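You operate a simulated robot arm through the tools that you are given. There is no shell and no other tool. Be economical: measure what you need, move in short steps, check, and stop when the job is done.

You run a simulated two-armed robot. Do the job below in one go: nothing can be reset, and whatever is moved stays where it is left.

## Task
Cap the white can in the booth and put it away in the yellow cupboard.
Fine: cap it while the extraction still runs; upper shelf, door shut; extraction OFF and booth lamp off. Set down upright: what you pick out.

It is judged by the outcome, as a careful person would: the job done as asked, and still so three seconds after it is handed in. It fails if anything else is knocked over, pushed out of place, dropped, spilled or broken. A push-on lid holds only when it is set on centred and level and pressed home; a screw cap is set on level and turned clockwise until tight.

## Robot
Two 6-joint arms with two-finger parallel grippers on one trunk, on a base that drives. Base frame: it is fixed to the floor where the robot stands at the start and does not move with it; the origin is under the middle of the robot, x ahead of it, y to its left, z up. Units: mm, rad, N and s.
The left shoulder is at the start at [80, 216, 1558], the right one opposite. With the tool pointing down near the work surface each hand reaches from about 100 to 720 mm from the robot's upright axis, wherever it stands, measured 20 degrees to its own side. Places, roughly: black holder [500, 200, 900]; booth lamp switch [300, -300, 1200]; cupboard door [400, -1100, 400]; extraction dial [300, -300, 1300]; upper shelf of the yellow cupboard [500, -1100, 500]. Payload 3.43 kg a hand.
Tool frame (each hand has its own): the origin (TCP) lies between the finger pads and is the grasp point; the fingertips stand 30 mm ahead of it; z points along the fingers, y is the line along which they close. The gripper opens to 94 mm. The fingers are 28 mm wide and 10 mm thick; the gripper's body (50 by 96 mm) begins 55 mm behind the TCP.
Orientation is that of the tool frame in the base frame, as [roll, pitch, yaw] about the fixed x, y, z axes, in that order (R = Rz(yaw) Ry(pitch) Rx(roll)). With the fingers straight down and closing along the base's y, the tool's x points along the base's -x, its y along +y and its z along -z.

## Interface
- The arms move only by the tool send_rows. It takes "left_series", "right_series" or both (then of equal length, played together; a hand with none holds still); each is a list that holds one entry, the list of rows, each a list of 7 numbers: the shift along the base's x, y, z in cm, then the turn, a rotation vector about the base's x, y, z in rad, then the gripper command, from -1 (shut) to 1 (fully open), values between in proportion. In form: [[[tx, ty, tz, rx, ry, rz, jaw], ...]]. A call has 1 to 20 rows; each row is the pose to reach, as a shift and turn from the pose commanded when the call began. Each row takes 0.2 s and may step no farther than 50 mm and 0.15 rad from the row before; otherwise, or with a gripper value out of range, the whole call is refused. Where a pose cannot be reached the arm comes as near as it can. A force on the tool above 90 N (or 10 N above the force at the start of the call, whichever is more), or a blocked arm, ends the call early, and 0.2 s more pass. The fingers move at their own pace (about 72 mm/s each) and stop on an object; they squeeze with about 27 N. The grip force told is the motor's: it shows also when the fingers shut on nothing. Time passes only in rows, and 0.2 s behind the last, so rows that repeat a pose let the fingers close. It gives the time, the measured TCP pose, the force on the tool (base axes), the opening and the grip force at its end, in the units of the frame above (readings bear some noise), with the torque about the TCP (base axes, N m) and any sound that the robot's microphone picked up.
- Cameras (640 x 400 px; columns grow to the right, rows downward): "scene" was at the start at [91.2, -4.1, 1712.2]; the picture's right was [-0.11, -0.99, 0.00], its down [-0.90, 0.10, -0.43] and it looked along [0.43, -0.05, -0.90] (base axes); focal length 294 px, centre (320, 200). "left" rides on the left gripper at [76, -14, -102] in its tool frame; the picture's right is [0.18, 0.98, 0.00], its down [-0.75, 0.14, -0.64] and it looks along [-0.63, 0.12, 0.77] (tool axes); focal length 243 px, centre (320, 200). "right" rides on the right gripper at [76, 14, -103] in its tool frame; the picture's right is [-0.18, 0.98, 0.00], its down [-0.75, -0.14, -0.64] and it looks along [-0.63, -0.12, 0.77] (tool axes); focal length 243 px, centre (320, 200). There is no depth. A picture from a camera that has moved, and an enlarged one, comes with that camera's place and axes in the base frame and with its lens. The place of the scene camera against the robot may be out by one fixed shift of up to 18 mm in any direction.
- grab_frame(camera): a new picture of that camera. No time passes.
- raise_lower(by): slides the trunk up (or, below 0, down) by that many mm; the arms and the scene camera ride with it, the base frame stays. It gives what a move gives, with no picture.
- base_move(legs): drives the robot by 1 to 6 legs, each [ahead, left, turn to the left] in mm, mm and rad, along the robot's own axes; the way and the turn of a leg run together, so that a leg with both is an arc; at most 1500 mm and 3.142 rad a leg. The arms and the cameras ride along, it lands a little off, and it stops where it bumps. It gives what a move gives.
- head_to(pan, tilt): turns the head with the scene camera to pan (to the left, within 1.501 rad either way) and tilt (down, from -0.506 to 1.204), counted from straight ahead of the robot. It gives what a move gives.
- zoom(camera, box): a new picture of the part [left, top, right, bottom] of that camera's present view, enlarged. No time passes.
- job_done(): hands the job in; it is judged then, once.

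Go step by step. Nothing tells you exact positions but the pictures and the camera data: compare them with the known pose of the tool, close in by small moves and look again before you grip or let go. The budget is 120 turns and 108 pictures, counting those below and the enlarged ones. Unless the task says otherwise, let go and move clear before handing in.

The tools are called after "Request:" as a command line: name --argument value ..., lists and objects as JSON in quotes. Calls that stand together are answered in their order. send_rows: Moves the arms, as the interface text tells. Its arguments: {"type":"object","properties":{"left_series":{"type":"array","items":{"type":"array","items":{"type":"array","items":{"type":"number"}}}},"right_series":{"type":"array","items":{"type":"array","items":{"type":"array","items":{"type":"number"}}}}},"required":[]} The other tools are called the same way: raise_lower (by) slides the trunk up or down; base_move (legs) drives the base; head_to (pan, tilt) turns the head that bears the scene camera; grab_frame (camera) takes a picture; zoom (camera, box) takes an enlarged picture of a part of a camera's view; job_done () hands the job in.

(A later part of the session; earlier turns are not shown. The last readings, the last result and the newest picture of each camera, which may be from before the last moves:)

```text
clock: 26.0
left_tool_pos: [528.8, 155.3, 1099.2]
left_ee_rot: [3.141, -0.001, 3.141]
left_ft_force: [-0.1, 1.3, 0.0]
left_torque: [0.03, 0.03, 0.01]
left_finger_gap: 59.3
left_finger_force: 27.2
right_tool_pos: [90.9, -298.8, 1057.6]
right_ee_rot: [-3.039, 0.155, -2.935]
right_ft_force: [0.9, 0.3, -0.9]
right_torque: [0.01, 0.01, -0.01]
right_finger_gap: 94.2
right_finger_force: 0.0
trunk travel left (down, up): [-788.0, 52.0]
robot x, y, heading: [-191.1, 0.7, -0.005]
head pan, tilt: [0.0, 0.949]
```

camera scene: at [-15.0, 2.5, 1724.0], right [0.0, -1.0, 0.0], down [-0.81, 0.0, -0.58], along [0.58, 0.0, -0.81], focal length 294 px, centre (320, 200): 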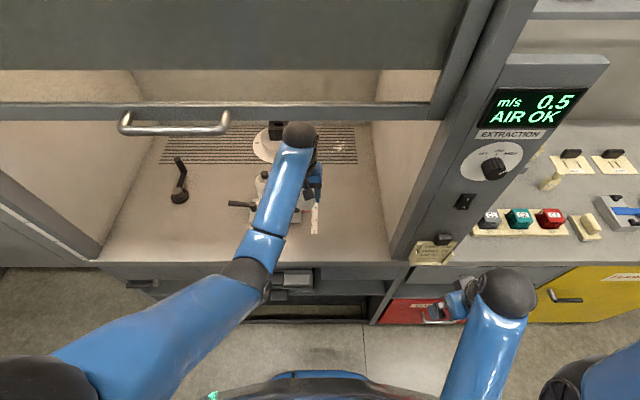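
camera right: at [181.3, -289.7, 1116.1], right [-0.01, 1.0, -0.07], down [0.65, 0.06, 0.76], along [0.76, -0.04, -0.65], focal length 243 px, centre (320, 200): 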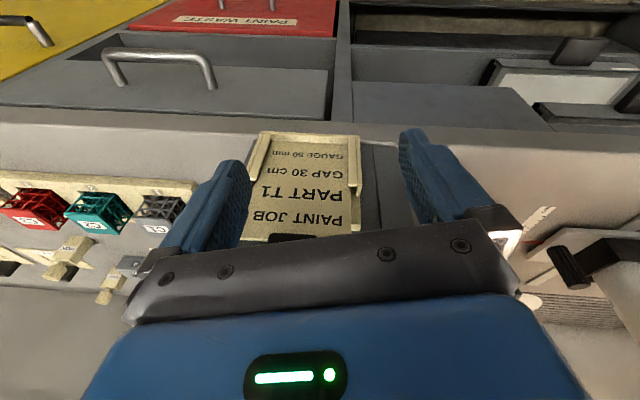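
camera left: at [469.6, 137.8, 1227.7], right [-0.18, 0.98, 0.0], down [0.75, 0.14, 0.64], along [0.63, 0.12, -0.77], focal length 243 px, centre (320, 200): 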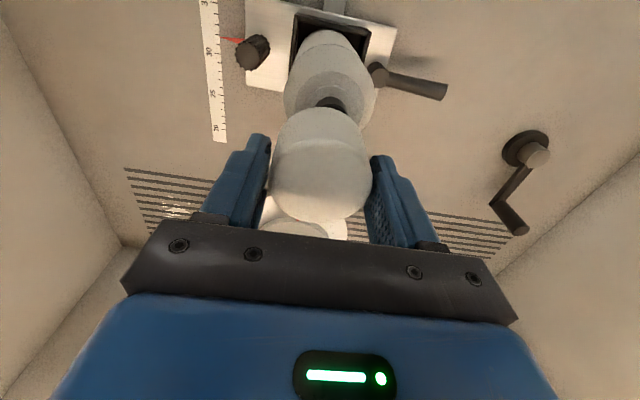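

Request:
send_rows --left_series '[[[0, 0, -0.2, 0, 0, 0, -1], [0, 0, -0.4, 0, 0, 0, -1], [0, 0, -0.6, 0, 0, 0, -1], [0, 0, -0.8, 0, 0, 0, -1], [0, 0, -0.8, 0, 0, 0, -1]]]'

Request:
zoom --camera "left" --box '[240, 30, 420, 180]'

```text
clock: 27.2
left_tool_pos: [527.8, 154.6, 1096.2]
left_ee_rot: [-3.14, 0.007, 3.141]
left_ft_force: [7.3, 3.6, 26.6]
left_torque: [0.03, 0.14, 0.1]
left_finger_gap: 60.0
left_finger_force: 26.5
right_tool_pos: [87.9, -299.0, 1058.6]
right_ee_rot: [-3.039, 0.157, -2.934]
right_ft_force: [0.2, -0.6, 0.4]
right_torque: [-0.02, 0.01, -0.01]
right_finger_gap: 94.0
right_finger_force: 0.0
trunk travel left (down, up): [-788.0, 52.0]
robot x, y, heading: [-194.1, 0.6, -0.001]
head pan, tilt: [0.0, 0.949]
```

```text
2.67 times, centred on (330, 105) of left
camera zoom: at [452.1, 139.6, 1197.6], right [-0.18, 0.98, 0.0], down [0.75, 0.14, 0.65], along [0.64, 0.12, -0.76], focal length 647 px, centre (293, 453)
```

zoom: 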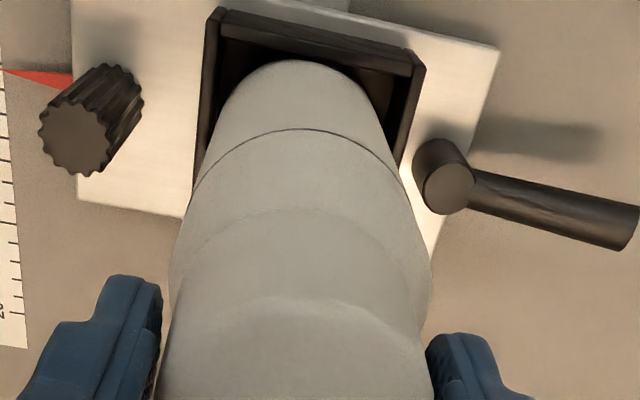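

Contact at 27 N with a small +x/+y side force, suggesting the cap is about 1 mm off. I nudge toward +x, +y and look at the force again.

Request:
send_rows --left_series '[[[0.0, 0, 0.3, 0, 0, 0, -1], [0.1, 0.05, 0.3, 0, 0, 0, -1], [0.1, 0.05, 0, 0, 0, 0, -1], [0.1, 0.05, 0, 0, 0, 0, -1]]]'

```text
clock: 28.2
left_tool_pos: [527.9, 154.9, 1094.7]
left_ee_rot: [3.14, 0.007, 3.142]
left_ft_force: [6.1, 3.5, 25.7]
left_torque: [-0.02, 0.19, 0.11]
left_finger_gap: 59.4
left_finger_force: 26.7
right_tool_pos: [88.8, -299.6, 1059.1]
right_ee_rot: [-3.04, 0.158, -2.934]
right_ft_force: [0.0, 0.2, 0.0]
right_torque: [-0.04, -0.02, -0.01]
right_finger_gap: 93.9
right_finger_force: 0.1
trunk travel left (down, up): [-788.0, 52.0]
robot x, y, heading: [-194.8, 2.0, 0.001]
head pan, tilt: [0.0, 0.949]
```

Side force is mostly arm compliance. Pressing further in small steps and listening for a click.

Request:
send_rows --left_series '[[[0.05, 0, -0.2, 0, 0, 0, -1], [0.1, 0, -0.4, 0, 0, 0, -1], [0.1, 0, -0.6, 0, 0, 0, -1], [0.1, 0, -0.8, 0, 0, 0, -1], [0.1, 0, -0.8, 0, 0, 0, -1]]]'

Request:
zoom --camera "left" --box '[240, 30, 420, 180]'

```text
clock: 29.4
left_tool_pos: [528.4, 153.9, 1084.9]
left_ee_rot: [3.141, 0.003, -3.139]
left_ft_force: [2.9, 2.6, 25.0]
left_torque: [0.0, 0.2, 0.06]
left_finger_gap: 59.5
left_finger_force: 27.2
right_tool_pos: [86.5, -299.5, 1058.3]
right_ee_rot: [-3.039, 0.159, -2.933]
right_ft_force: [0.8, 0.6, 0.5]
right_torque: [-0.03, -0.01, -0.02]
right_finger_gap: 94.0
right_finger_force: 0.1
trunk travel left (down, up): [-788.0, 52.0]
robot x, y, heading: [-194.4, 0.4, 0.002]
head pan, tilt: [0.0, 0.949]
```

```text
2.67 times, centred on (330, 105) of left
camera zoom: at [452.6, 139.7, 1188.2], right [-0.18, 0.98, 0.0], down [0.75, 0.14, 0.65], along [0.63, 0.12, -0.76], focal length 647 px, centre (293, 453)
```

zoom: 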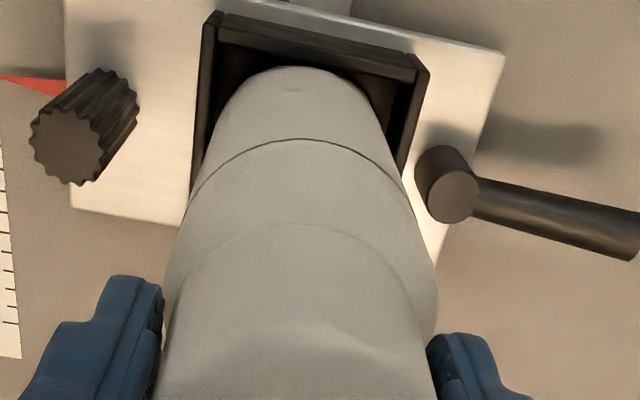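

The fingers have started to slip on the cap, so I'll release, rise, and inspect before pressing from above with shut fingers.

Request:
send_rows --left_series '[[[0.1, 0, 0.4, 0, 0, 0, 0], [0.1, 0, 0.4, 0, 0, 0, 0.6], [0.1, 0, 0.4, 0, 0, 0, 1], [0.1, 0, 3, 0, 0, 0, 1], [0.1, 0, 6, 0, 0, 0, 1], [0.1, -3, 7, 0, 0, 0, 1], [0.1, -7, 7, 0, 0, 0, 1], [0.1, -10, 7, 0, 0, 0, 1], [0.1, -10, 7, 0, 0, 0, 1]]]'

Request:
zoom --camera "left" --box '[360, 30, 520, 180]'

Request:
zoom --camera "scene" --box '[190, 80, 350, 220]'

```text
clock: 31.4
left_tool_pos: [532.1, 56.2, 1151.5]
left_ee_rot: [-3.141, 0.0, 3.141]
left_ft_force: [-0.3, 0.5, -0.8]
left_torque: [-0.01, -0.02, 0.04]
left_finger_gap: 93.7
left_finger_force: 0.2
right_tool_pos: [91.4, -299.4, 1058.2]
right_ee_rot: [-3.039, 0.156, -2.934]
right_ft_force: [0.4, 0.5, -0.8]
right_torque: [0.02, 0.0, 0.01]
right_finger_gap: 94.1
right_finger_force: 0.2
trunk travel left (down, up): [-788.0, 52.0]
robot x, y, heading: [-196.2, 0.8, 0.002]
head pan, tilt: [0.0, 0.949]
```

```text
2.67 times, centred on (440, 105) of left
camera zoom: at [456.5, 40.3, 1254.9], right [-0.18, 0.98, 0.0], down [0.75, 0.14, 0.64], along [0.63, 0.12, -0.77], focal length 647 px, centre (0, 453)
```

zoom: 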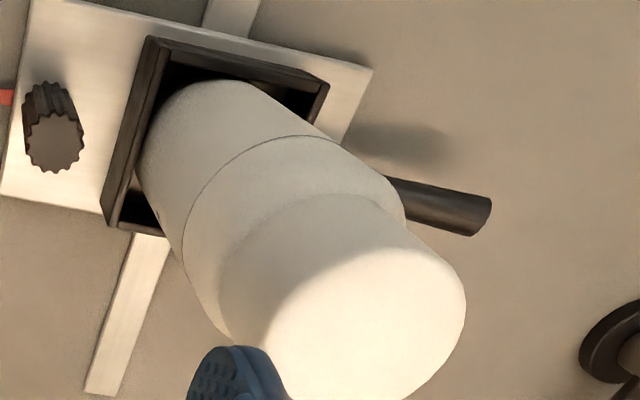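

```text
2.86 times, centred on (270, 150) of scene
camera zoom: at [-91.5, 3.5, 1724.0], right [0.0, -1.0, 0.0], down [-0.81, 0.0, -0.58], along [0.58, 0.0, -0.81], focal length 838 px, centre (463, 343)
```

zoom: 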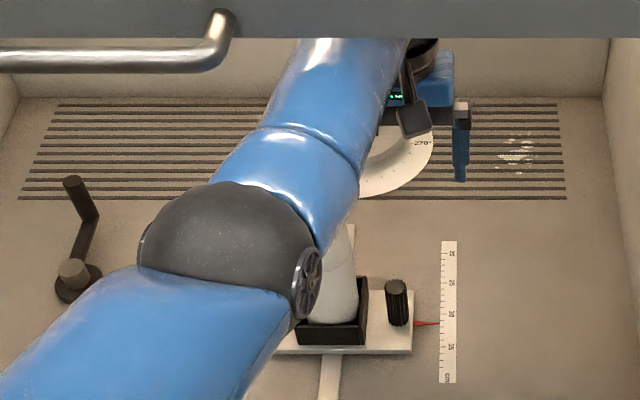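

The cap sits level on the can. Now I shut the fingers, centre over it and press straight down.

Request:
send_rows --left_series '[[[0, 0, 0, 0, 0, 0, 0], [0, 0, 0.5, 0, 0, 0, -1], [-0.2, 3, 0.5, 0, 0, 0, -1], [-0.4, 7, 0.5, 0, 0, 0, -1], [-0.4, 9.9, 0.5, 0, 0, 0, -1], [-0.4, 9.9, 0.5, 0, 0, 0, -1], [-0.4, 9.9, -0.5, 0, 0, 0, -1], [-0.4, 9.9, -1, 0, 0, 0, -1], [-0.4, 9.9, -1, 0, 0, 0, -1]]]'

Request:
grab_frame --camera "left"

```text
clock: 33.4
left_tool_pos: [528.3, 153.2, 1142.3]
left_ee_rot: [-3.14, 0.0, 3.142]
left_ft_force: [0.2, -0.2, -0.3]
left_torque: [0.03, 0.0, 0.02]
left_finger_gap: 0.0
left_finger_force: 27.1
right_tool_pos: [91.5, -299.5, 1058.0]
right_ee_rot: [-3.04, 0.156, -2.936]
right_ft_force: [-0.2, 0.1, 0.0]
right_torque: [-0.02, -0.03, 0.04]
right_finger_gap: 94.1
right_finger_force: 0.0
trunk travel left (down, up): [-788.0, 52.0]
robot x, y, heading: [-193.0, -0.6, -0.008]
head pan, tilt: [0.0, 0.949]
```

```text
67 pictures are left
camera left: at [453.0, 138.2, 1245.6], right [-0.18, 0.98, 0.0], down [0.75, 0.14, 0.64], along [0.63, 0.12, -0.77], focal length 243 px, centre (320, 200)
```

left: 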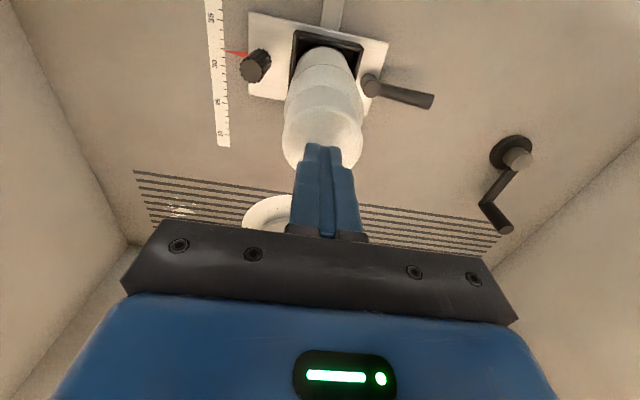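

Centred. Pressing down step by step.

Request:
send_rows --left_series '[[[0, 0.1, -0.5, 0, 0, 0, -1], [0, 0.1, -1, 0, 0, 0, -1], [0, 0.1, -1.3, 0, 0, 0, -1], [0, 0.1, -1.6, 0, 0, 0, -1], [0, 0.1, -1.9, 0, 0, 0, -1], [0, 0.1, -2.2, 0, 0, 0, -1], [0, 0.1, -2.5, 0, 0, 0, -1], [0, 0.1, -2.5, 0, 0, 0, -1]]]'

```text
clock: 35.2
left_tool_pos: [526.5, 153.7, 1131.5]
left_ee_rot: [3.14, 0.023, 3.141]
left_ft_force: [7.4, 4.1, 54.2]
left_torque: [0.18, 0.0, 0.0]
left_finger_gap: 0.2
left_finger_force: 27.2
right_tool_pos: [84.8, -299.9, 1059.4]
right_ee_rot: [-3.039, 0.16, -2.933]
right_ft_force: [0.7, 0.0, 0.0]
right_torque: [-0.04, -0.01, -0.02]
right_finger_gap: 94.0
right_finger_force: 0.1
trunk travel left (down, up): [-788.0, 52.0]
robot x, y, heading: [-191.9, 0.4, 0.002]
head pan, tilt: [0.0, 0.949]
```

54 N at z 1131; continuing to press toward ~85 N.

Request:
send_rows --left_series '[[[0.05, 0, -0.3, 0, 0, 0, -1], [0.1, 0, -0.6, 0, 0, 0, -1], [0.1, 0, -0.9, 0, 0, 0, -1], [0.1, 0, -0.9, 0, 0, 0, -1], [0.1, 0, -0.9, 0, 0, 0, -1]]]'

```text
clock: 36.4
left_tool_pos: [527.1, 153.1, 1130.4]
left_ee_rot: [-3.14, 0.04, 3.141]
left_ft_force: [3.1, 5.7, 79.0]
left_torque: [0.15, 0.44, 0.01]
left_finger_gap: 0.1
left_finger_force: 26.6
right_tool_pos: [80.1, -300.9, 1060.3]
right_ee_rot: [-3.039, 0.166, -2.934]
right_ft_force: [-0.4, -0.5, -0.6]
right_torque: [-0.01, 0.01, 0.0]
right_finger_gap: 94.1
right_finger_force: 0.1
trunk travel left (down, up): [-788.0, 52.0]
robot x, y, heading: [-193.1, 4.0, -0.006]
head pan, tilt: [0.0, 0.949]
```

79 N, no further travel. I'll push once more to the limit, then lift and compare.

Request:
send_rows --left_series '[[[0.05, 0.05, -0.2, 0, -0.02, 0, -1], [0.05, 0.05, -0.4, 0, -0.02, 0, -1], [0.05, 0.05, -0.4, 0, -0.02, 0, -1]]]'

Request:
send_rows --left_series '[[[0, 0, 2, 0, 0, 0, -1], [0, 0, 4, 0, 0, 0, -1], [0, -3, 5, 0, 0.02, 0, -1], [0, -6.5, 5, 0, 0.02, 0, -1], [0, -10, 5, 0, 0.02, 0, 0], [0, -10, 5, 0, 0.02, 0, 1], [0, -10, 5, 0, 0.02, 0, 1]]]'

Request:
zoom --camera "left" --box '[360, 30, 520, 180]'

```text
clock: 37.3
left_tool_pos: [532.4, 153.8, 1132.6]
left_ee_rot: [-3.138, 0.067, -3.14]
left_ft_force: [-23.2, -1.5, 46.8]
left_torque: [-0.05, 1.34, 0.0]
left_finger_gap: 0.1
left_finger_force: 26.5
right_tool_pos: [83.7, -299.7, 1057.6]
right_ee_rot: [-3.038, 0.164, -2.934]
right_ft_force: [0.4, -0.2, 1.0]
right_torque: [-0.03, 0.01, 0.01]
right_finger_gap: 94.2
right_finger_force: 0.0
trunk travel left (down, up): [-788.0, 52.0]
robot x, y, heading: [-198.7, -2.3, -0.004]
head pan, tilt: [0.0, 0.949]
stopped in row 3 (left hand): the force on the tool passed its limit at 90 N (the readings are from after the stop); the commanded pose is now the measured one
```

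```text
clock: 38.9
left_tool_pos: [536.7, 58.1, 1172.8]
left_ee_rot: [-3.137, 0.034, 3.141]
left_ft_force: [0.3, -0.1, -0.6]
left_torque: [0.01, 0.02, 0.02]
left_finger_gap: 94.0
left_finger_force: 0.1
right_tool_pos: [89.0, -298.7, 1057.8]
right_ee_rot: [-3.039, 0.154, -2.935]
right_ft_force: [-0.3, 0.5, 0.0]
right_torque: [0.01, 0.02, -0.01]
right_finger_gap: 94.1
right_finger_force: 0.0
trunk travel left (down, up): [-788.0, 52.0]
robot x, y, heading: [-195.7, -2.1, -0.001]
head pan, tilt: [0.0, 0.949]
```

```text
2.67 times, centred on (440, 105) of left
camera zoom: at [458.0, 43.4, 1272.5], right [-0.18, 0.98, -0.01], down [0.73, 0.14, 0.67], along [0.66, 0.12, -0.75], focal length 647 px, centre (0, 453)
```

zoom: 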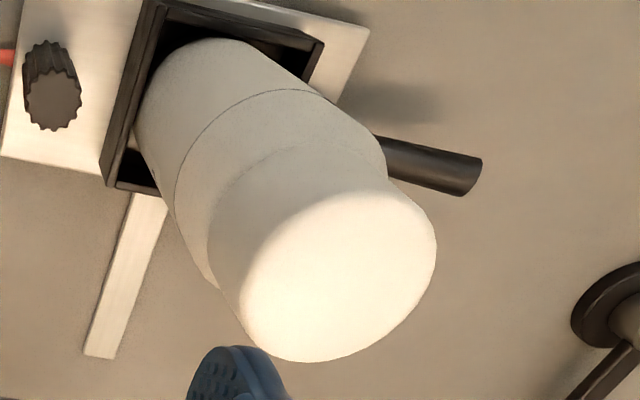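

The cap looks level, but I can't tell if it snapped home. I'll test: grip the cap again, squared up, and tug up gently to see whether the can comes along.

Request:
send_rows --left_series '[[[-0.5, 3, 0, 0, 0.034, 0, 1], [-0.9, 6.5, 0, 0, 0.034, 0, 1], [-0.9, 9.7, 0, 0, 0.034, 0, 1], [-0.9, 9.7, -2, 0, 0.034, 0, 1], [-0.9, 9.7, -2, 0, 0.034, 0, 1]]]'

Request:
grab_frame --camera "left"

```text
clock: 40.1
left_tool_pos: [529.0, 152.1, 1151.7]
left_ee_rot: [-3.14, -0.003, -3.141]
left_ft_force: [0.7, 0.0, -0.7]
left_torque: [0.0, 0.0, 0.01]
left_finger_gap: 93.9
left_finger_force: 0.1
right_tool_pos: [89.7, -300.0, 1057.7]
right_ee_rot: [-3.038, 0.156, -2.935]
right_ft_force: [1.2, 0.2, 0.5]
right_torque: [0.02, -0.01, -0.01]
right_finger_gap: 94.2
right_finger_force: 0.0
trunk travel left (down, up): [-788.0, 52.0]
robot x, y, heading: [-193.8, 1.1, -0.001]
head pan, tilt: [0.0, 0.949]
```

```text
65 pictures are left
camera left: at [453.1, 137.3, 1255.0], right [-0.18, 0.98, 0.0], down [0.75, 0.14, 0.64], along [0.63, 0.12, -0.77], focal length 243 px, centre (320, 200)
```

left: 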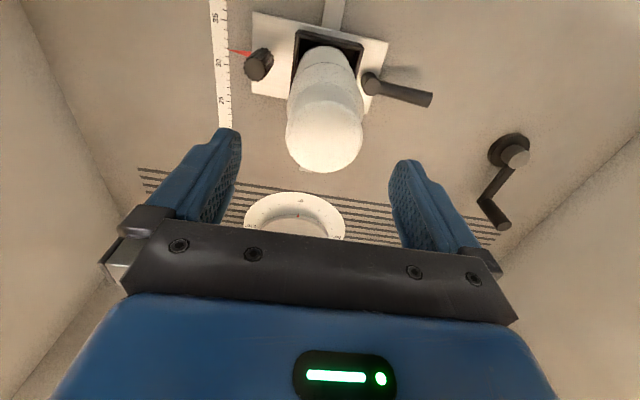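

Request:
send_rows --left_series '[[[-0.1, 0.3, -2, 0, 0, 0, 1], [-0.1, 0.3, -4, 0, 0, 0, 1], [-0.1, 0.3, -5.2, 0, 0, 0, 1], [-0.1, 0.3, -5.2, 0, 0, 0, 0], [-0.1, 0.3, -5.2, 0, 0, 0, -1], [-0.1, 0.3, -5.2, 0, 0, 0, -1], [-0.1, 0.3, -5.2, 0, 0, 0, -1]]]'

Request:
zoom --camera "left" --box '[240, 30, 420, 180]'

Request:
send_rows --left_series '[[[0, 0, 0.3, 0, 0, 0, -1], [0, 0, 0.6, 0, 0, 0, -1], [0, 0, 0.9, 0, 0, 0, -1], [0, 0, 0.9, 0, 0, 0, -1]]]'

Request:
zoom --camera "left" --box '[240, 30, 420, 180]'

```text
clock: 41.7
left_tool_pos: [528.5, 154.2, 1098.8]
left_ee_rot: [-3.141, -0.001, -3.141]
left_ft_force: [-1.9, -2.0, -1.7]
left_torque: [-0.06, 0.07, -0.22]
left_finger_gap: 59.7
left_finger_force: 27.0
right_tool_pos: [90.8, -300.2, 1058.0]
right_ee_rot: [-3.039, 0.156, -2.935]
right_ft_force: [0.7, 0.4, -0.1]
right_torque: [0.03, -0.03, 0.0]
right_finger_gap: 94.0
right_finger_force: 0.0
trunk travel left (down, up): [-788.0, 52.0]
robot x, y, heading: [-195.3, 1.3, -0.004]
head pan, tilt: [0.0, 0.949]
```

```text
2.67 times, centred on (330, 105) of left
camera zoom: at [452.0, 140.1, 1202.5], right [-0.18, 0.98, 0.0], down [0.76, 0.14, 0.64], along [0.63, 0.12, -0.77], focal length 647 px, centre (293, 453)
```

zoom: 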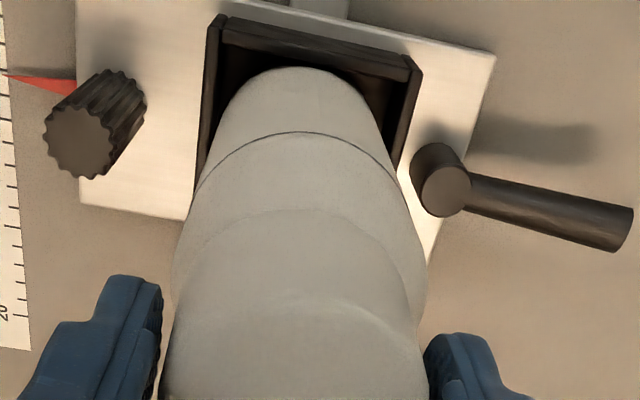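

```text
clock: 42.7
left_tool_pos: [527.9, 155.1, 1109.6]
left_ee_rot: [-3.137, -0.004, -3.141]
left_ft_force: [-0.1, 0.4, -0.2]
left_torque: [-0.04, 0.0, 0.01]
left_finger_gap: 56.0
left_finger_force: 27.0
right_tool_pos: [90.8, -297.6, 1058.4]
right_ee_rot: [-3.038, 0.157, -2.934]
right_ft_force: [0.2, 0.1, 0.2]
right_torque: [-0.01, 0.0, 0.0]
right_finger_gap: 94.0
right_finger_force: 0.0
trunk travel left (down, up): [-788.0, 52.0]
robot x, y, heading: [-196.4, 2.8, -0.002]
head pan, tilt: [0.0, 0.949]
heard: pop
```

```text
2.67 times, centred on (330, 105) of left
camera zoom: at [452.4, 141.0, 1212.1], right [-0.18, 0.98, 0.0], down [0.75, 0.14, 0.64], along [0.63, 0.12, -0.77], focal length 647 px, centre (293, 453)
```

zoom: 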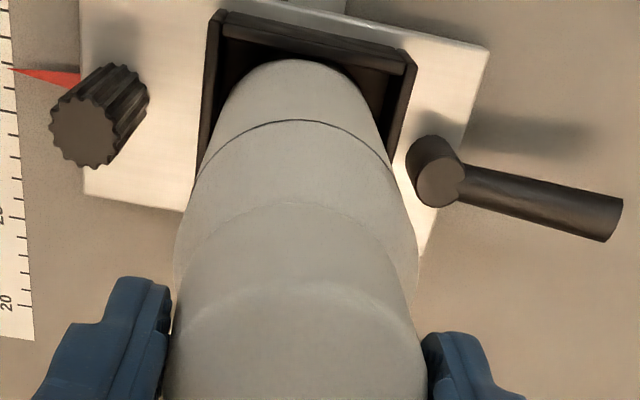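

A "pop": the cap came off with my tug (so it had been partly on), and the grip now reads 56 mm. I need a look at how the cap sits in the fingers.

Request:
grab_frame --camera "left"

Request:
zoom --camera "scene" --box '[220, 90, 320, 190]'

```text
62 pictures are left
camera left: at [452.4, 141.0, 1212.1], right [-0.18, 0.98, 0.0], down [0.75, 0.14, 0.64], along [0.63, 0.12, -0.77], focal length 243 px, centre (320, 200)
```

left: 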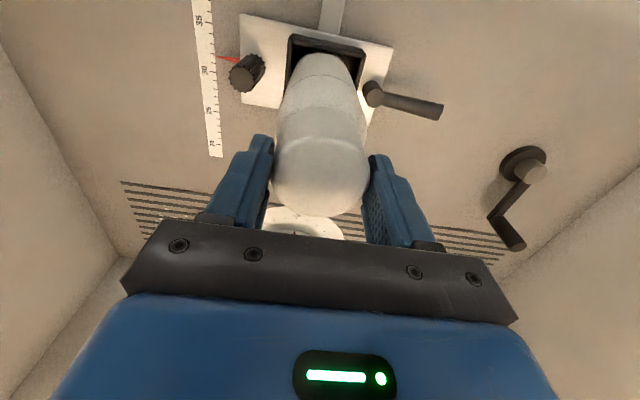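

```text
4.00 times, centred on (270, 140) of scene
camera zoom: at [-91.3, 2.8, 1724.0], right [0.0, -1.0, 0.0], down [-0.81, 0.0, -0.58], along [0.58, 0.0, -0.81], focal length 1174 px, centre (520, 440)
```

zoom: 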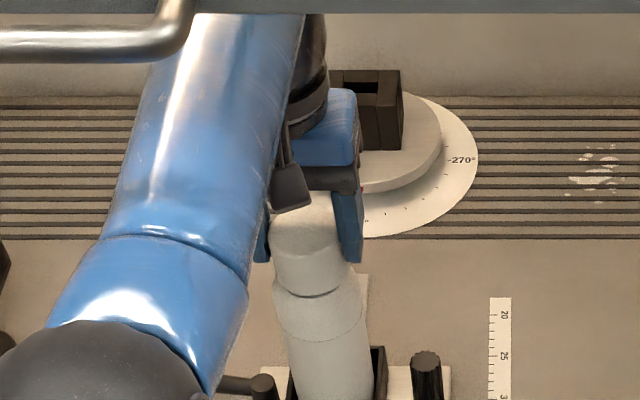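

I can't tell whether it lifted; I lower back down, release gently, and look from the side view again.

Request:
send_rows --left_series '[[[0, 0, -0.5, 0, 0, 0, -1], [0, 0, -0.9, 0, 0, 0, -1], [0, 0, -0.9, 0, 0, 0, -1], [0, 0, -0.9, 0, 0, 0, -1]]]'

Request:
zoom --camera "left" --box '[240, 80, 420, 230]'

```text
clock: 43.7
left_tool_pos: [526.7, 156.4, 1099.8]
left_ee_rot: [-3.14, -0.001, 3.141]
left_ft_force: [-3.3, 2.2, 3.7]
left_torque: [0.05, 0.23, -0.04]
left_finger_gap: 55.8
left_finger_force: 27.6
right_tool_pos: [89.2, -298.8, 1058.0]
right_ee_rot: [-3.039, 0.157, -2.933]
right_ft_force: [0.0, -0.3, -0.2]
right_torque: [0.01, -0.02, -0.02]
right_finger_gap: 94.1
right_finger_force: 0.1
trunk travel left (down, up): [-788.0, 52.0]
robot x, y, heading: [-194.3, 1.8, -0.007]
head pan, tilt: [0.0, 0.949]
```

```text
2.67 times, centred on (330, 155) of left
camera zoom: at [450.6, 141.4, 1202.9], right [-0.18, 0.98, 0.0], down [0.75, 0.14, 0.64], along [0.63, 0.12, -0.77], focal length 647 px, centre (293, 320)
```

zoom: 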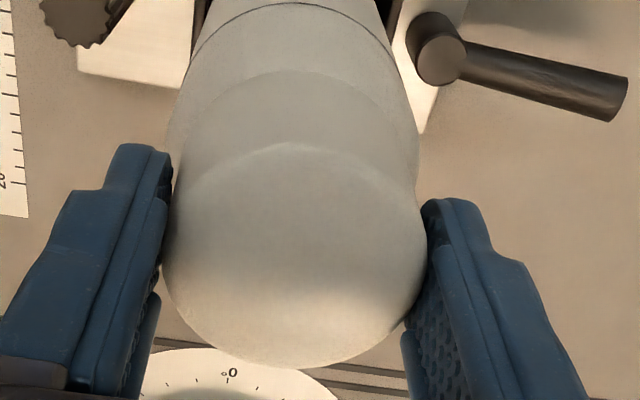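

Request:
send_rows --left_series '[[[0, 0, 0, 0, 0, 0, 0.3], [0, 0, 0, 0, 0, 0, 1], [0, 0, 0, 0, 0, 0, 1], [0, 0, 3, 0, 0, 0, 1], [0, 0, 6, 0, 0, 0, 1], [0, -3, 7.3, 0, 0, 0, 1], [0, -7, 7.3, 0, 0, 0, 1], [0, -10, 7.3, 0, 0, 0, 1], [0, -10, 7.3, 0, 0, 0, 1]]]'

Request:
zoom --camera "left" --box '[360, 30, 520, 180]'

```text
clock: 45.7
left_tool_pos: [528.8, 56.5, 1171.8]
left_ee_rot: [-3.14, -0.003, -3.14]
left_ft_force: [0.1, -0.3, -0.4]
left_torque: [0.01, -0.03, 0.03]
left_finger_gap: 94.0
left_finger_force: 0.1
right_tool_pos: [90.9, -297.9, 1057.0]
right_ee_rot: [-3.038, 0.156, -2.933]
right_ft_force: [-0.1, 0.3, 0.8]
right_torque: [-0.02, 0.0, -0.01]
right_finger_gap: 94.1
right_finger_force: 0.1
trunk travel left (down, up): [-788.0, 52.0]
robot x, y, heading: [-195.7, -1.0, -0.004]
head pan, tilt: [0.0, 0.949]
```

```text
2.67 times, centred on (440, 105) of left
camera zoom: at [453.0, 40.6, 1274.8], right [-0.18, 0.98, 0.0], down [0.75, 0.14, 0.64], along [0.63, 0.12, -0.77], focal length 647 px, centre (0, 453)
```

zoom: 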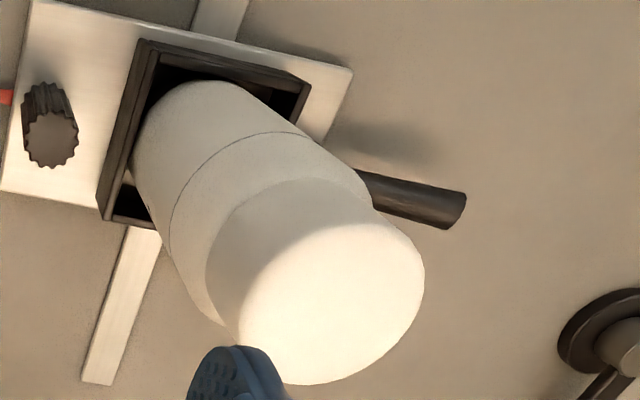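

The cap may now sit a little lower. I'll press again with shut fingers, centred, and watch the contact height and sounds.

Request:
send_rows --left_series '[[[0, 0, 0, 0, 0, 0, 0], [0, 0, 0, 0, 0, 0, -1], [-0.1, 4, 0, 0, 0, 0, -1], [-0.2, 8, 0, 0, 0, 0, -1], [-0.2, 9.9, 0, 0, 0, 0, -1], [-0.2, 9.9, -2, 0, 0, 0, -1], [-0.2, 9.9, -3, 0, 0, 0, -1], [-0.2, 9.9, -3.5, 0, 0, 0, -1], [-0.2, 9.9, -4, 0, 0, 0, -1], [-0.2, 9.9, -4.3, 0, 0, 0, -1], [-0.2, 9.9, -4.3, 0, 0, 0, -1]]]'

```text
clock: 48.1
left_tool_pos: [526.6, 154.0, 1127.4]
left_ee_rot: [-3.138, -0.002, -3.14]
left_ft_force: [0.9, -0.1, -0.2]
left_torque: [0.01, -0.01, 0.0]
left_finger_gap: 0.0
left_finger_force: 26.4
right_tool_pos: [89.5, -300.0, 1058.2]
right_ee_rot: [-3.037, 0.155, -2.934]
right_ft_force: [-0.1, 0.5, 0.7]
right_torque: [0.01, 0.0, -0.03]
right_finger_gap: 94.1
right_finger_force: 0.0
trunk travel left (down, up): [-788.0, 52.0]
robot x, y, heading: [-192.1, -3.2, -0.002]
head pan, tilt: [0.0, 0.949]
```

No contact at a height where it touched before — the cap is lower now. Continuing down.

Request:
send_rows --left_series '[[[0, 0.1, -0.3, 0, 0, 0, -1], [0, 0.1, -0.6, 0, 0, 0, -1], [0, 0.1, -0.9, 0, 0, 0, -1], [0, 0.1, -1.2, 0, 0, 0, -1], [0, 0.1, -1.5, 0, 0, 0, -1], [0, 0.1, -1.5, 0, 0, 0, -1]]]'

Request:
grab_frame --camera "left"

```text
clock: 49.5
left_tool_pos: [525.0, 153.9, 1127.0]
left_ee_rot: [-3.138, 0.021, -3.141]
left_ft_force: [6.0, -0.2, 50.5]
left_torque: [0.02, -0.45, -0.02]
left_finger_gap: 0.0
left_finger_force: 26.7
right_tool_pos: [84.4, -300.0, 1060.1]
right_ee_rot: [-3.04, 0.162, -2.935]
right_ft_force: [0.0, 0.6, 0.3]
right_torque: [0.02, -0.03, -0.01]
right_finger_gap: 94.2
right_finger_force: 0.0
trunk travel left (down, up): [-788.0, 52.0]
robot x, y, heading: [-192.7, 2.1, -0.006]
head pan, tilt: [0.0, 0.949]
```

```text
58 pictures are left
camera left: at [447.1, 139.2, 1228.7], right [-0.18, 0.98, -0.01], down [0.74, 0.14, 0.66], along [0.65, 0.12, -0.75], focal length 243 px, centre (320, 200)
```

left: 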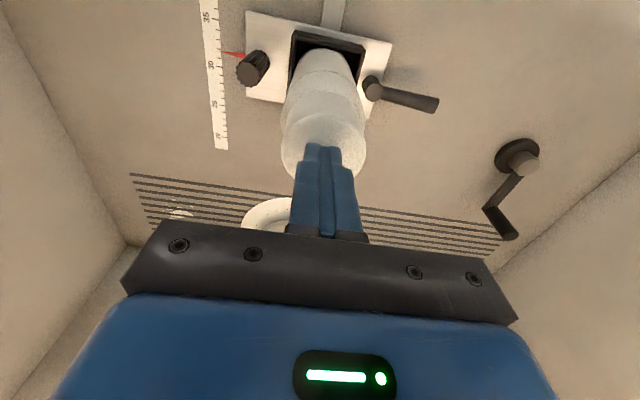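

Cap is 4 mm lower than before. Pressing harder, with a small pitch correction to stay level.

Request:
send_rows --left_series '[[[0.1, 0.1, -0.3, 0, 0.02, 0, -1], [0.2, 0.1, -0.6, 0, 0.03, 0, -1], [0.2, 0.1, -0.9, 0, 0.035, 0, -1], [0.2, 0.1, -1.1, 0, 0.035, 0, -1], [0.2, 0.1, -1.1, 0, 0.035, 0, -1]]]'

```text
clock: 50.7
left_tool_pos: [526.9, 152.8, 1127.0]
left_ee_rot: [-3.137, 0.007, 3.141]
left_ft_force: [3.0, -0.7, 81.5]
left_torque: [-0.01, -0.27, -0.05]
left_finger_gap: 0.1
left_finger_force: 26.7
right_tool_pos: [81.4, -302.1, 1059.5]
right_ee_rot: [-3.037, 0.165, -2.933]
right_ft_force: [-0.7, -0.6, 0.0]
right_torque: [0.05, -0.04, -0.01]
right_finger_gap: 93.9
right_finger_force: 0.1
trunk travel left (down, up): [-788.0, 52.0]
robot x, y, heading: [-193.2, 0.8, -0.001]
head pan, tilt: [0.0, 0.949]
```

81 N and solid at the same height, so it is at a stop. Now a gentler check: grip the cap and tug only about 2 mm, reading the force.

Request:
send_rows --left_series '[[[-0.2, 0, 2, 0, -0.035, 0, -1], [-0.2, 0, 4, 0, -0.035, 0, -1], [-0.2, 0, 5, 0, -0.035, 0, 0], [-0.2, 0, 5, 0, -0.035, 0, 1], [-0.2, 0, 5, 0, -0.035, 0, 1]]]'

Request:
zoom --camera "left" --box '[240, 30, 420, 180]'

```text
clock: 51.9
left_tool_pos: [527.0, 155.8, 1152.0]
left_ee_rot: [-3.139, -0.003, -3.14]
left_ft_force: [-0.1, 1.0, -1.2]
left_torque: [0.0, 0.01, -0.02]
left_finger_gap: 93.9
left_finger_force: 0.1
right_tool_pos: [92.6, -299.6, 1057.4]
right_ee_rot: [-3.039, 0.155, -2.934]
right_ft_force: [0.0, 0.2, -0.5]
right_torque: [0.0, 0.02, -0.01]
right_finger_gap: 94.1
right_finger_force: 0.1
trunk travel left (down, up): [-788.0, 52.0]
robot x, y, heading: [-193.6, 0.9, -0.0]
head pan, tilt: [0.0, 0.949]
```

```text
2.67 times, centred on (330, 105) of left
camera zoom: at [452.0, 141.6, 1255.3], right [-0.18, 0.98, 0.0], down [0.76, 0.14, 0.64], along [0.63, 0.12, -0.77], focal length 647 px, centre (293, 453)
```

zoom: 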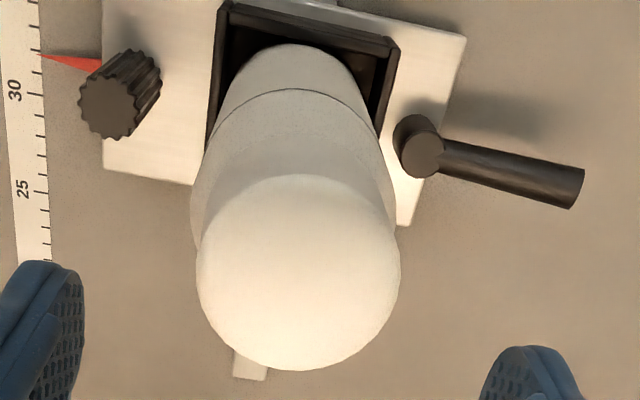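

Request:
zoom --camera "left" --box '[280, 50, 370, 180]'

Request:
zoom --camera "scene" --box '[235, 100, 305, 180]'

```text
3.08 times, centred on (325, 115) of left
camera zoom: at [452.0, 141.6, 1255.3], right [-0.18, 0.98, 0.0], down [0.76, 0.14, 0.64], along [0.63, 0.12, -0.77], focal length 746 px, centre (305, 462)
```

zoom: 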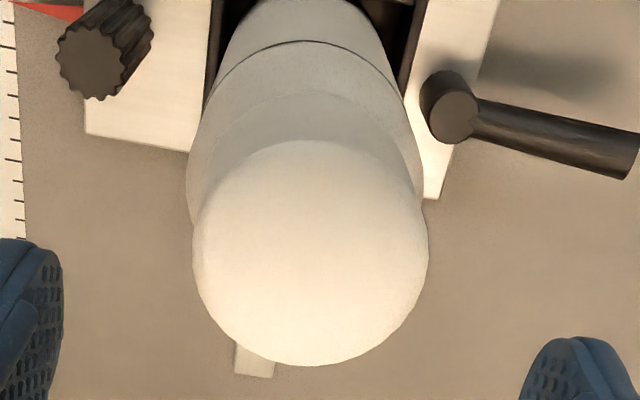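

```text
5.00 times, centred on (270, 140) of scene
camera zoom: at [-89.8, 2.7, 1723.8], right [0.0, -1.0, 0.0], down [-0.81, 0.0, -0.58], along [0.58, 0.0, -0.81], focal length 1467 px, centre (570, 500)
```

zoom: 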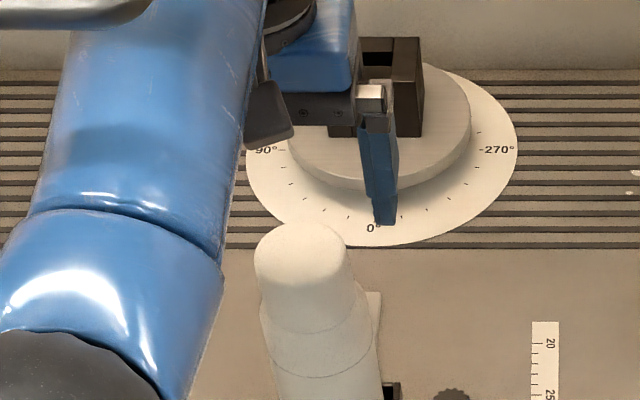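

It looks level and centred. Gentle tug test now.

Request:
send_rows --left_series '[[[0, 0, -2, 0, 0, 0, 1], [0, 0, -4, 0, 0, 0, 1], [0, 0, -5.4, 0, 0, 0, 1], [0, 0, -5.4, 0, 0, 0, 0], [0, 0, -5.4, 0, 0, 0, -1], [0, 0, -5.4, 0, 0, 0, -1], [0, 0, -5.4, 0, 0, 0, -1]]]'

Request:
send_rows --left_series '[[[0, 0, 0.1, 0, 0, 0, -1], [0, 0, 0.2, 0, 0, 0, -1], [0, 0, 0.2, 0, 0, 0, -1]]]'

```text
clock: 53.5
left_tool_pos: [526.7, 156.2, 1097.5]
left_ee_rot: [-3.139, -0.004, -3.141]
left_ft_force: [-0.1, -0.2, 2.4]
left_torque: [-0.02, -0.02, -0.01]
left_finger_gap: 55.7
left_finger_force: 27.2
right_tool_pos: [89.7, -300.1, 1058.4]
right_ee_rot: [-3.039, 0.155, -2.935]
right_ft_force: [0.9, 0.1, 0.0]
right_torque: [-0.03, -0.01, 0.0]
right_finger_gap: 94.0
right_finger_force: 0.0
trunk travel left (down, up): [-788.0, 52.0]
robot x, y, heading: [-197.1, 3.8, -0.005]
head pan, tilt: [0.0, 0.949]
```

```text
clock: 54.3
left_tool_pos: [526.0, 157.1, 1100.4]
left_ee_rot: [-3.139, -0.002, 3.141]
left_ft_force: [-0.2, -0.6, 0.6]
left_torque: [-0.01, -0.01, -0.02]
left_finger_gap: 55.6
left_finger_force: 26.8
right_tool_pos: [90.3, -299.5, 1058.7]
right_ee_rot: [-3.038, 0.155, -2.932]
right_ft_force: [0.0, 0.0, -0.2]
right_torque: [0.02, -0.03, 0.02]
right_finger_gap: 93.9
right_finger_force: 0.0
trunk travel left (down, up): [-788.0, 52.0]
robot x, y, heading: [-194.9, -2.6, -0.002]
head pan, tilt: [0.0, 0.949]
```

The tug met no resistance, so the cap isn't held (or the fingers slid). I'll lift a bit and look at whether the cap comes along.

Request:
send_rows --left_series '[[[0, 0, 1, 0, 0, 0, -1], [0, 0, 2, 0, 0, 0, -1], [0, 0, 2, 0, 0, 0, -1]]]'

Request:
zoom --camera "left" --box '[240, 60, 420, 230]'

Request:
zoom --camera "scene" --box '[235, 100, 305, 180]'

```text
clock: 55.1
left_tool_pos: [526.1, 155.8, 1119.8]
left_ee_rot: [-3.14, -0.001, -3.14]
left_ft_force: [-1.0, -0.4, -0.6]
left_torque: [-0.01, 0.01, -0.01]
left_finger_gap: 55.4
left_finger_force: 27.1
right_tool_pos: [90.0, -299.2, 1057.8]
right_ee_rot: [-3.04, 0.156, -2.935]
right_ft_force: [-0.4, 0.6, 0.6]
right_torque: [-0.02, -0.01, -0.01]
right_finger_gap: 94.0
right_finger_force: 0.0
trunk travel left (down, up): [-788.0, 52.0]
robot x, y, heading: [-195.8, 1.9, -0.002]
head pan, tilt: [0.0, 0.949]
```

```text
2.35 times, centred on (330, 145) of left
camera zoom: at [450.8, 141.7, 1224.0], right [-0.18, 0.98, 0.0], down [0.75, 0.14, 0.64], along [0.63, 0.12, -0.77], focal length 571 px, centre (296, 329)
```

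zoom: 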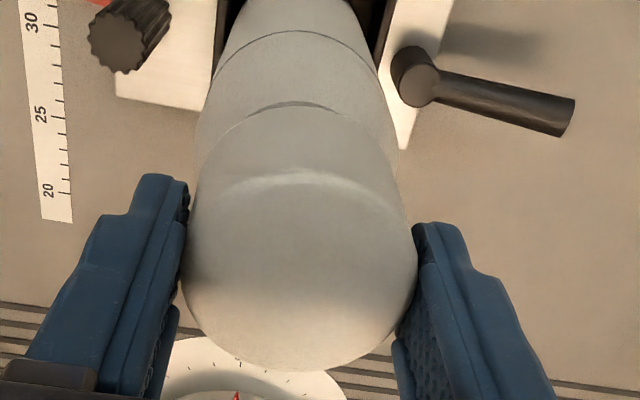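

```text
5.00 times, centred on (270, 140) of scene
camera zoom: at [-91.4, 2.6, 1724.0], right [0.0, -1.0, 0.0], down [-0.81, 0.0, -0.58], along [0.58, 0.0, -0.81], focal length 1467 px, centre (570, 500)
```

zoom: 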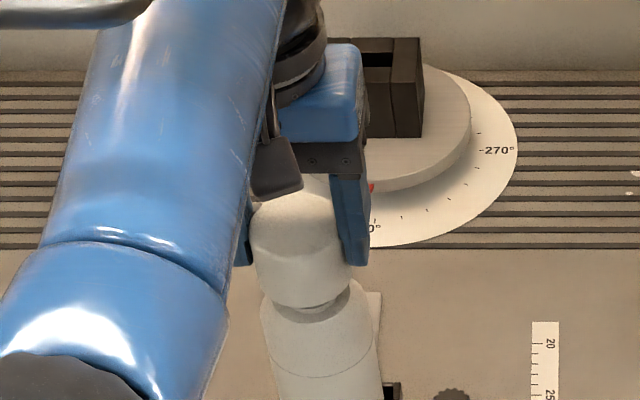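

The cap comes off freely now, so the "pop" was it letting go. I'll raise it to inspect cap and can rim closely.

Request:
send_rows --left_series '[[[0, 0, 1.5, 0, 0, 0, -1], [0, 0, 3, 0, 0, 0, -1], [0, 0, 3, 0, 0, 0, -1]]]'

Request:
zoom --camera "left" --box '[260, 60, 390, 230]'

Request:
zoom --camera "scene" --box '[235, 85, 305, 165]'

```text
clock: 55.9
left_tool_pos: [526.2, 156.7, 1151.7]
left_ee_rot: [-3.137, -0.002, 3.141]
left_ft_force: [0.9, -0.1, -0.2]
left_torque: [0.04, -0.02, 0.0]
left_finger_gap: 55.6
left_finger_force: 27.2
right_tool_pos: [90.9, -298.7, 1057.6]
right_ee_rot: [-3.039, 0.156, -2.937]
right_ft_force: [0.6, -0.1, -0.5]
right_torque: [-0.03, -0.01, -0.02]
right_finger_gap: 94.0
right_finger_force: 0.0
trunk travel left (down, up): [-788.0, 52.0]
robot x, y, heading: [-193.3, -0.3, -0.001]
head pan, tilt: [0.0, 0.949]
```

```text
2.35 times, centred on (325, 145) of left
camera zoom: at [450.5, 142.3, 1255.1], right [-0.18, 0.98, 0.0], down [0.75, 0.14, 0.64], along [0.63, 0.12, -0.77], focal length 571 px, centre (308, 329)
```

zoom: 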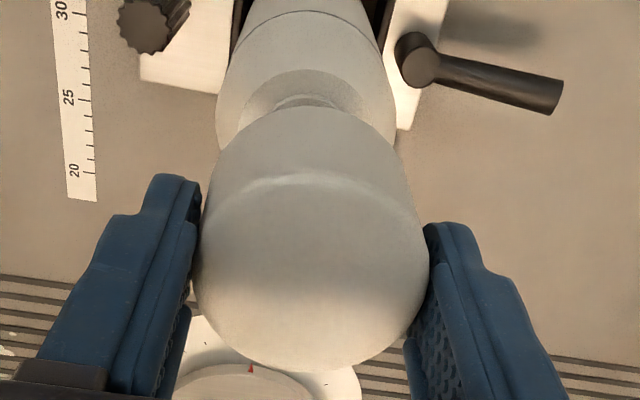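

```text
5.00 times, centred on (270, 125) of scene
camera zoom: at [-91.3, 2.8, 1724.0], right [0.0, -1.0, 0.0], down [-0.81, 0.0, -0.58], along [0.58, 0.0, -0.81], focal length 1467 px, centre (570, 575)
```

zoom: 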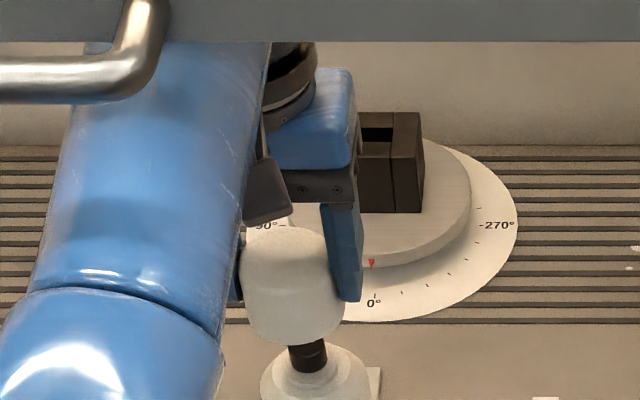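

C-position was 4 mm deeper than the first contact, and the first press was ~2.5 mm off in x, so centring is the issue. I'll measure cap-vs-can offset closely at this hover.

Request:
zoom --camera "scene" --box '[244, 108, 292, 156]'

Request:
zoom --camera "left" --box '[275, 55, 375, 135]'

```text
8.33 times, centred on (268, 132) of scene
camera zoom: at [-91.3, 2.8, 1724.0], right [0.0, -1.0, 0.0], down [-0.81, 0.0, -0.58], along [0.58, 0.0, -0.81], focal length 2446 px, centre (753, 767)
```

zoom: 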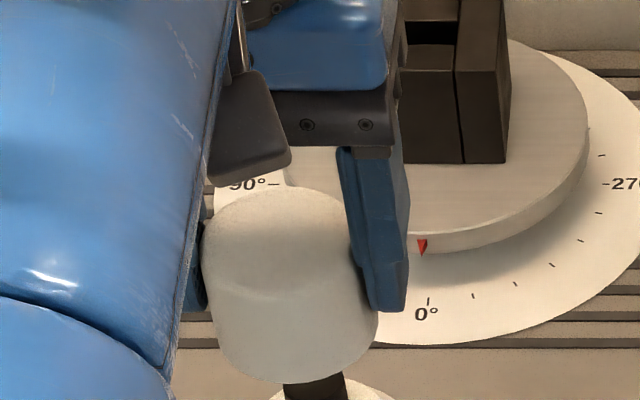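

```text
5.00 times, centred on (325, 95) of left
camera zoom: at [450.5, 142.3, 1255.1], right [-0.18, 0.98, 0.0], down [0.75, 0.14, 0.64], along [0.63, 0.12, -0.77], focal length 1213 px, centre (295, 725)
```

zoom: 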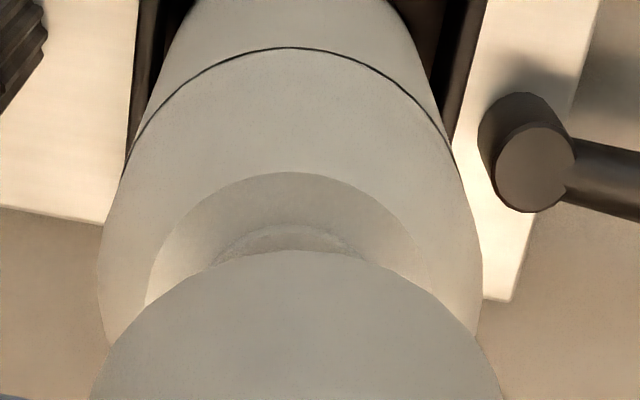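

I'll sidestep to re-measure the nozzle relative to the tool, so the next seating is truly centred.

Request:
send_rows --left_series '[[[0, -3, 0, 0, 0, 0, -1], [0, -6.5, 0, 0, 0, 0, -1], [0, -9.6, 0, 0, 0, 0, -1], [0, -9.6, 0, 0, 0, 0, -1]]]'

Request:
zoom --camera "left" --box '[400, 80, 500, 180]'

Request:
zoom --camera "left" --box '[260, 90, 390, 230]'

```text
clock: 56.9
left_tool_pos: [525.3, 60.4, 1150.1]
left_ee_rot: [-3.137, 0.001, 3.141]
left_ft_force: [0.0, 0.1, -0.5]
left_torque: [0.03, 0.01, -0.01]
left_finger_gap: 55.7
left_finger_force: 26.4
right_tool_pos: [90.2, -298.8, 1057.4]
right_ee_rot: [-3.039, 0.157, -2.934]
right_ft_force: [0.8, -0.2, 0.2]
right_torque: [0.0, 0.01, 0.0]
right_finger_gap: 93.9
right_finger_force: 0.0
trunk travel left (down, up): [-788.0, 52.0]
robot x, y, heading: [-193.1, -0.1, -0.001]
head pan, tilt: [0.0, 0.949]
```

```text
4.00 times, centred on (450, 130) of left
camera zoom: at [449.5, 46.4, 1253.7], right [-0.18, 0.98, 0.0], down [0.75, 0.14, 0.64], along [0.63, 0.12, -0.77], focal length 970 px, centre (-200, 480)
```

zoom: 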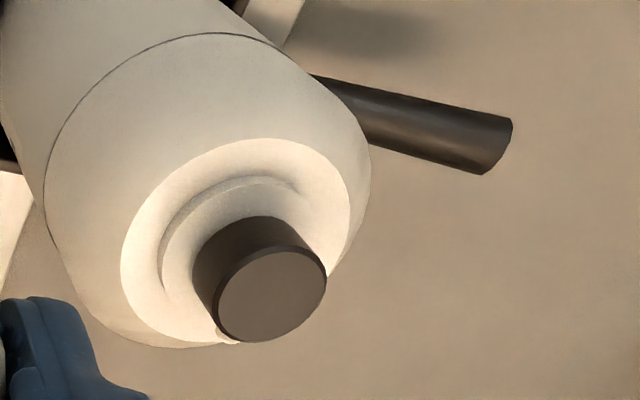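

```text
2.86 times, centred on (325, 160) of left
camera zoom: at [449.5, 46.4, 1253.7], right [-0.18, 0.98, 0.0], down [0.75, 0.14, 0.64], along [0.63, 0.12, -0.77], focal length 693 px, centre (306, 314)
```

zoom: 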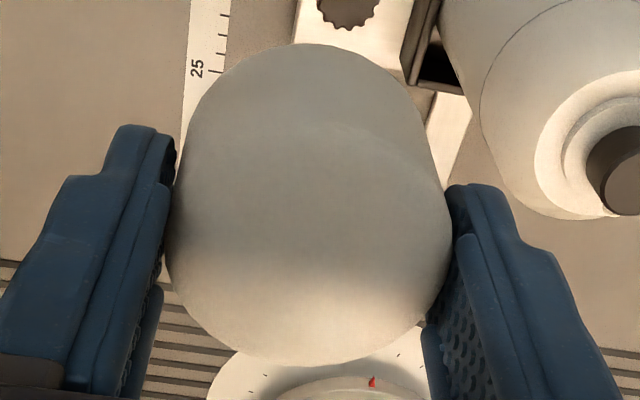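

Nozzle is +0.5/+95.5 mm from the tool; the cap sits about −1.1/+0.5 in the fingers. Moving with those corrections and descending.

Request:
send_rows --left_series '[[[0.16, 3, 0, 0, 0, 0, -1], [0.16, 6.5, 0, 0, 0, 0, -1], [0.16, 9.5, 0, 0, 0, 0, -1], [0.16, 9.5, 0, 0, 0, 0, -1], [0.16, 9.5, -1, 0, 0, 0, -1], [0.16, 9.5, -2, 0, 0, 0, -1], [0.16, 9.5, -3, 0, 0, 0, -1], [0.16, 9.5, -4, 0, 0, 0, -1], [0.16, 9.5, -4.4, 0, 0, 0, -1], [0.16, 9.5, -4.4, 0, 0, 0, -1]]]'

Request:
send_rows --left_series '[[[0, 0, -0.2, 0, 0, 0, -1], [0, 0, -0.4, 0, 0, 0, -1], [0, 0, -0.6, 0, 0, 0, -1], [0, 0, -0.6, 0, 0, 0, -1]]]'

```text
clock: 59.1
left_tool_pos: [527.8, 155.4, 1106.0]
left_ee_rot: [-3.138, -0.001, -3.141]
left_ft_force: [-1.3, 0.2, 0.5]
left_torque: [-0.01, 0.0, -0.01]
left_finger_gap: 55.8
left_finger_force: 27.5
right_tool_pos: [90.0, -299.5, 1056.7]
right_ee_rot: [-3.037, 0.156, -2.934]
right_ft_force: [0.0, 1.2, -0.2]
right_torque: [-0.02, 0.0, 0.01]
right_finger_gap: 94.3
right_finger_force: 0.1
trunk travel left (down, up): [-788.0, 52.0]
robot x, y, heading: [-197.8, -2.7, -0.002]
head pan, tilt: [0.0, 0.949]
```

```text
clock: 60.1
left_tool_pos: [527.4, 155.7, 1103.1]
left_ee_rot: [-3.138, 0.001, -3.141]
left_ft_force: [-0.4, 0.6, 3.3]
left_torque: [-0.01, 0.08, -0.04]
left_finger_gap: 55.9
left_finger_force: 27.1
right_tool_pos: [89.3, -299.7, 1057.7]
right_ee_rot: [-3.039, 0.155, -2.933]
right_ft_force: [1.1, 0.5, -0.5]
right_torque: [-0.02, 0.0, -0.01]
right_finger_gap: 94.1
right_finger_force: 0.1
trunk travel left (down, up): [-788.0, 52.0]
robot x, y, heading: [-193.9, 1.1, -0.005]
head pan, tilt: [0.0, 0.949]
```

Contact begins at ~1102 with little side force. Pressing on with the grip.

Request:
send_rows --left_series '[[[0, 0, -0.2, 0, 0, 0, -1], [0, 0, -0.4, 0, 0, 0, -1], [0, 0, -0.4, 0, 0, 0, -1]]]'

Request:
send_rows --left_series '[[[0, 0, -0.2, 0, 0, 0, -1], [0, 0, -0.3, 0, 0, 0, -1], [0, 0, -0.3, 0, 0, 0, -1]]]'

```text
clock: 60.9
left_tool_pos: [527.0, 155.1, 1101.5]
left_ee_rot: [3.142, 0.007, 3.14]
left_ft_force: [2.7, 2.6, 25.1]
left_torque: [0.07, 0.18, -0.01]
left_finger_gap: 55.4
left_finger_force: 27.2
right_tool_pos: [87.4, -300.2, 1058.2]
right_ee_rot: [-3.041, 0.159, -2.934]
right_ft_force: [-0.2, -0.1, 0.1]
right_torque: [0.0, 0.0, 0.06]
right_finger_gap: 93.8
right_finger_force: 0.0
trunk travel left (down, up): [-788.0, 52.0]
robot x, y, heading: [-194.1, -0.2, -0.008]
head pan, tilt: [0.0, 0.949]
```

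```text
clock: 61.7
left_tool_pos: [525.8, 155.5, 1101.2]
left_ee_rot: [-3.138, 0.012, -3.141]
left_ft_force: [5.9, 5.0, 35.8]
left_torque: [0.16, 0.13, -0.05]
left_finger_gap: 55.6
left_finger_force: 27.0
right_tool_pos: [87.7, -299.3, 1058.4]
right_ee_rot: [-3.038, 0.16, -2.934]
right_ft_force: [-0.2, -0.1, 0.4]
right_torque: [-0.02, -0.01, 0.0]
right_finger_gap: 94.2
right_finger_force: 0.1
trunk travel left (down, up): [-788.0, 52.0]
robot x, y, heading: [-195.8, 2.3, 0.003]
head pan, tilt: [0.0, 0.949]
```

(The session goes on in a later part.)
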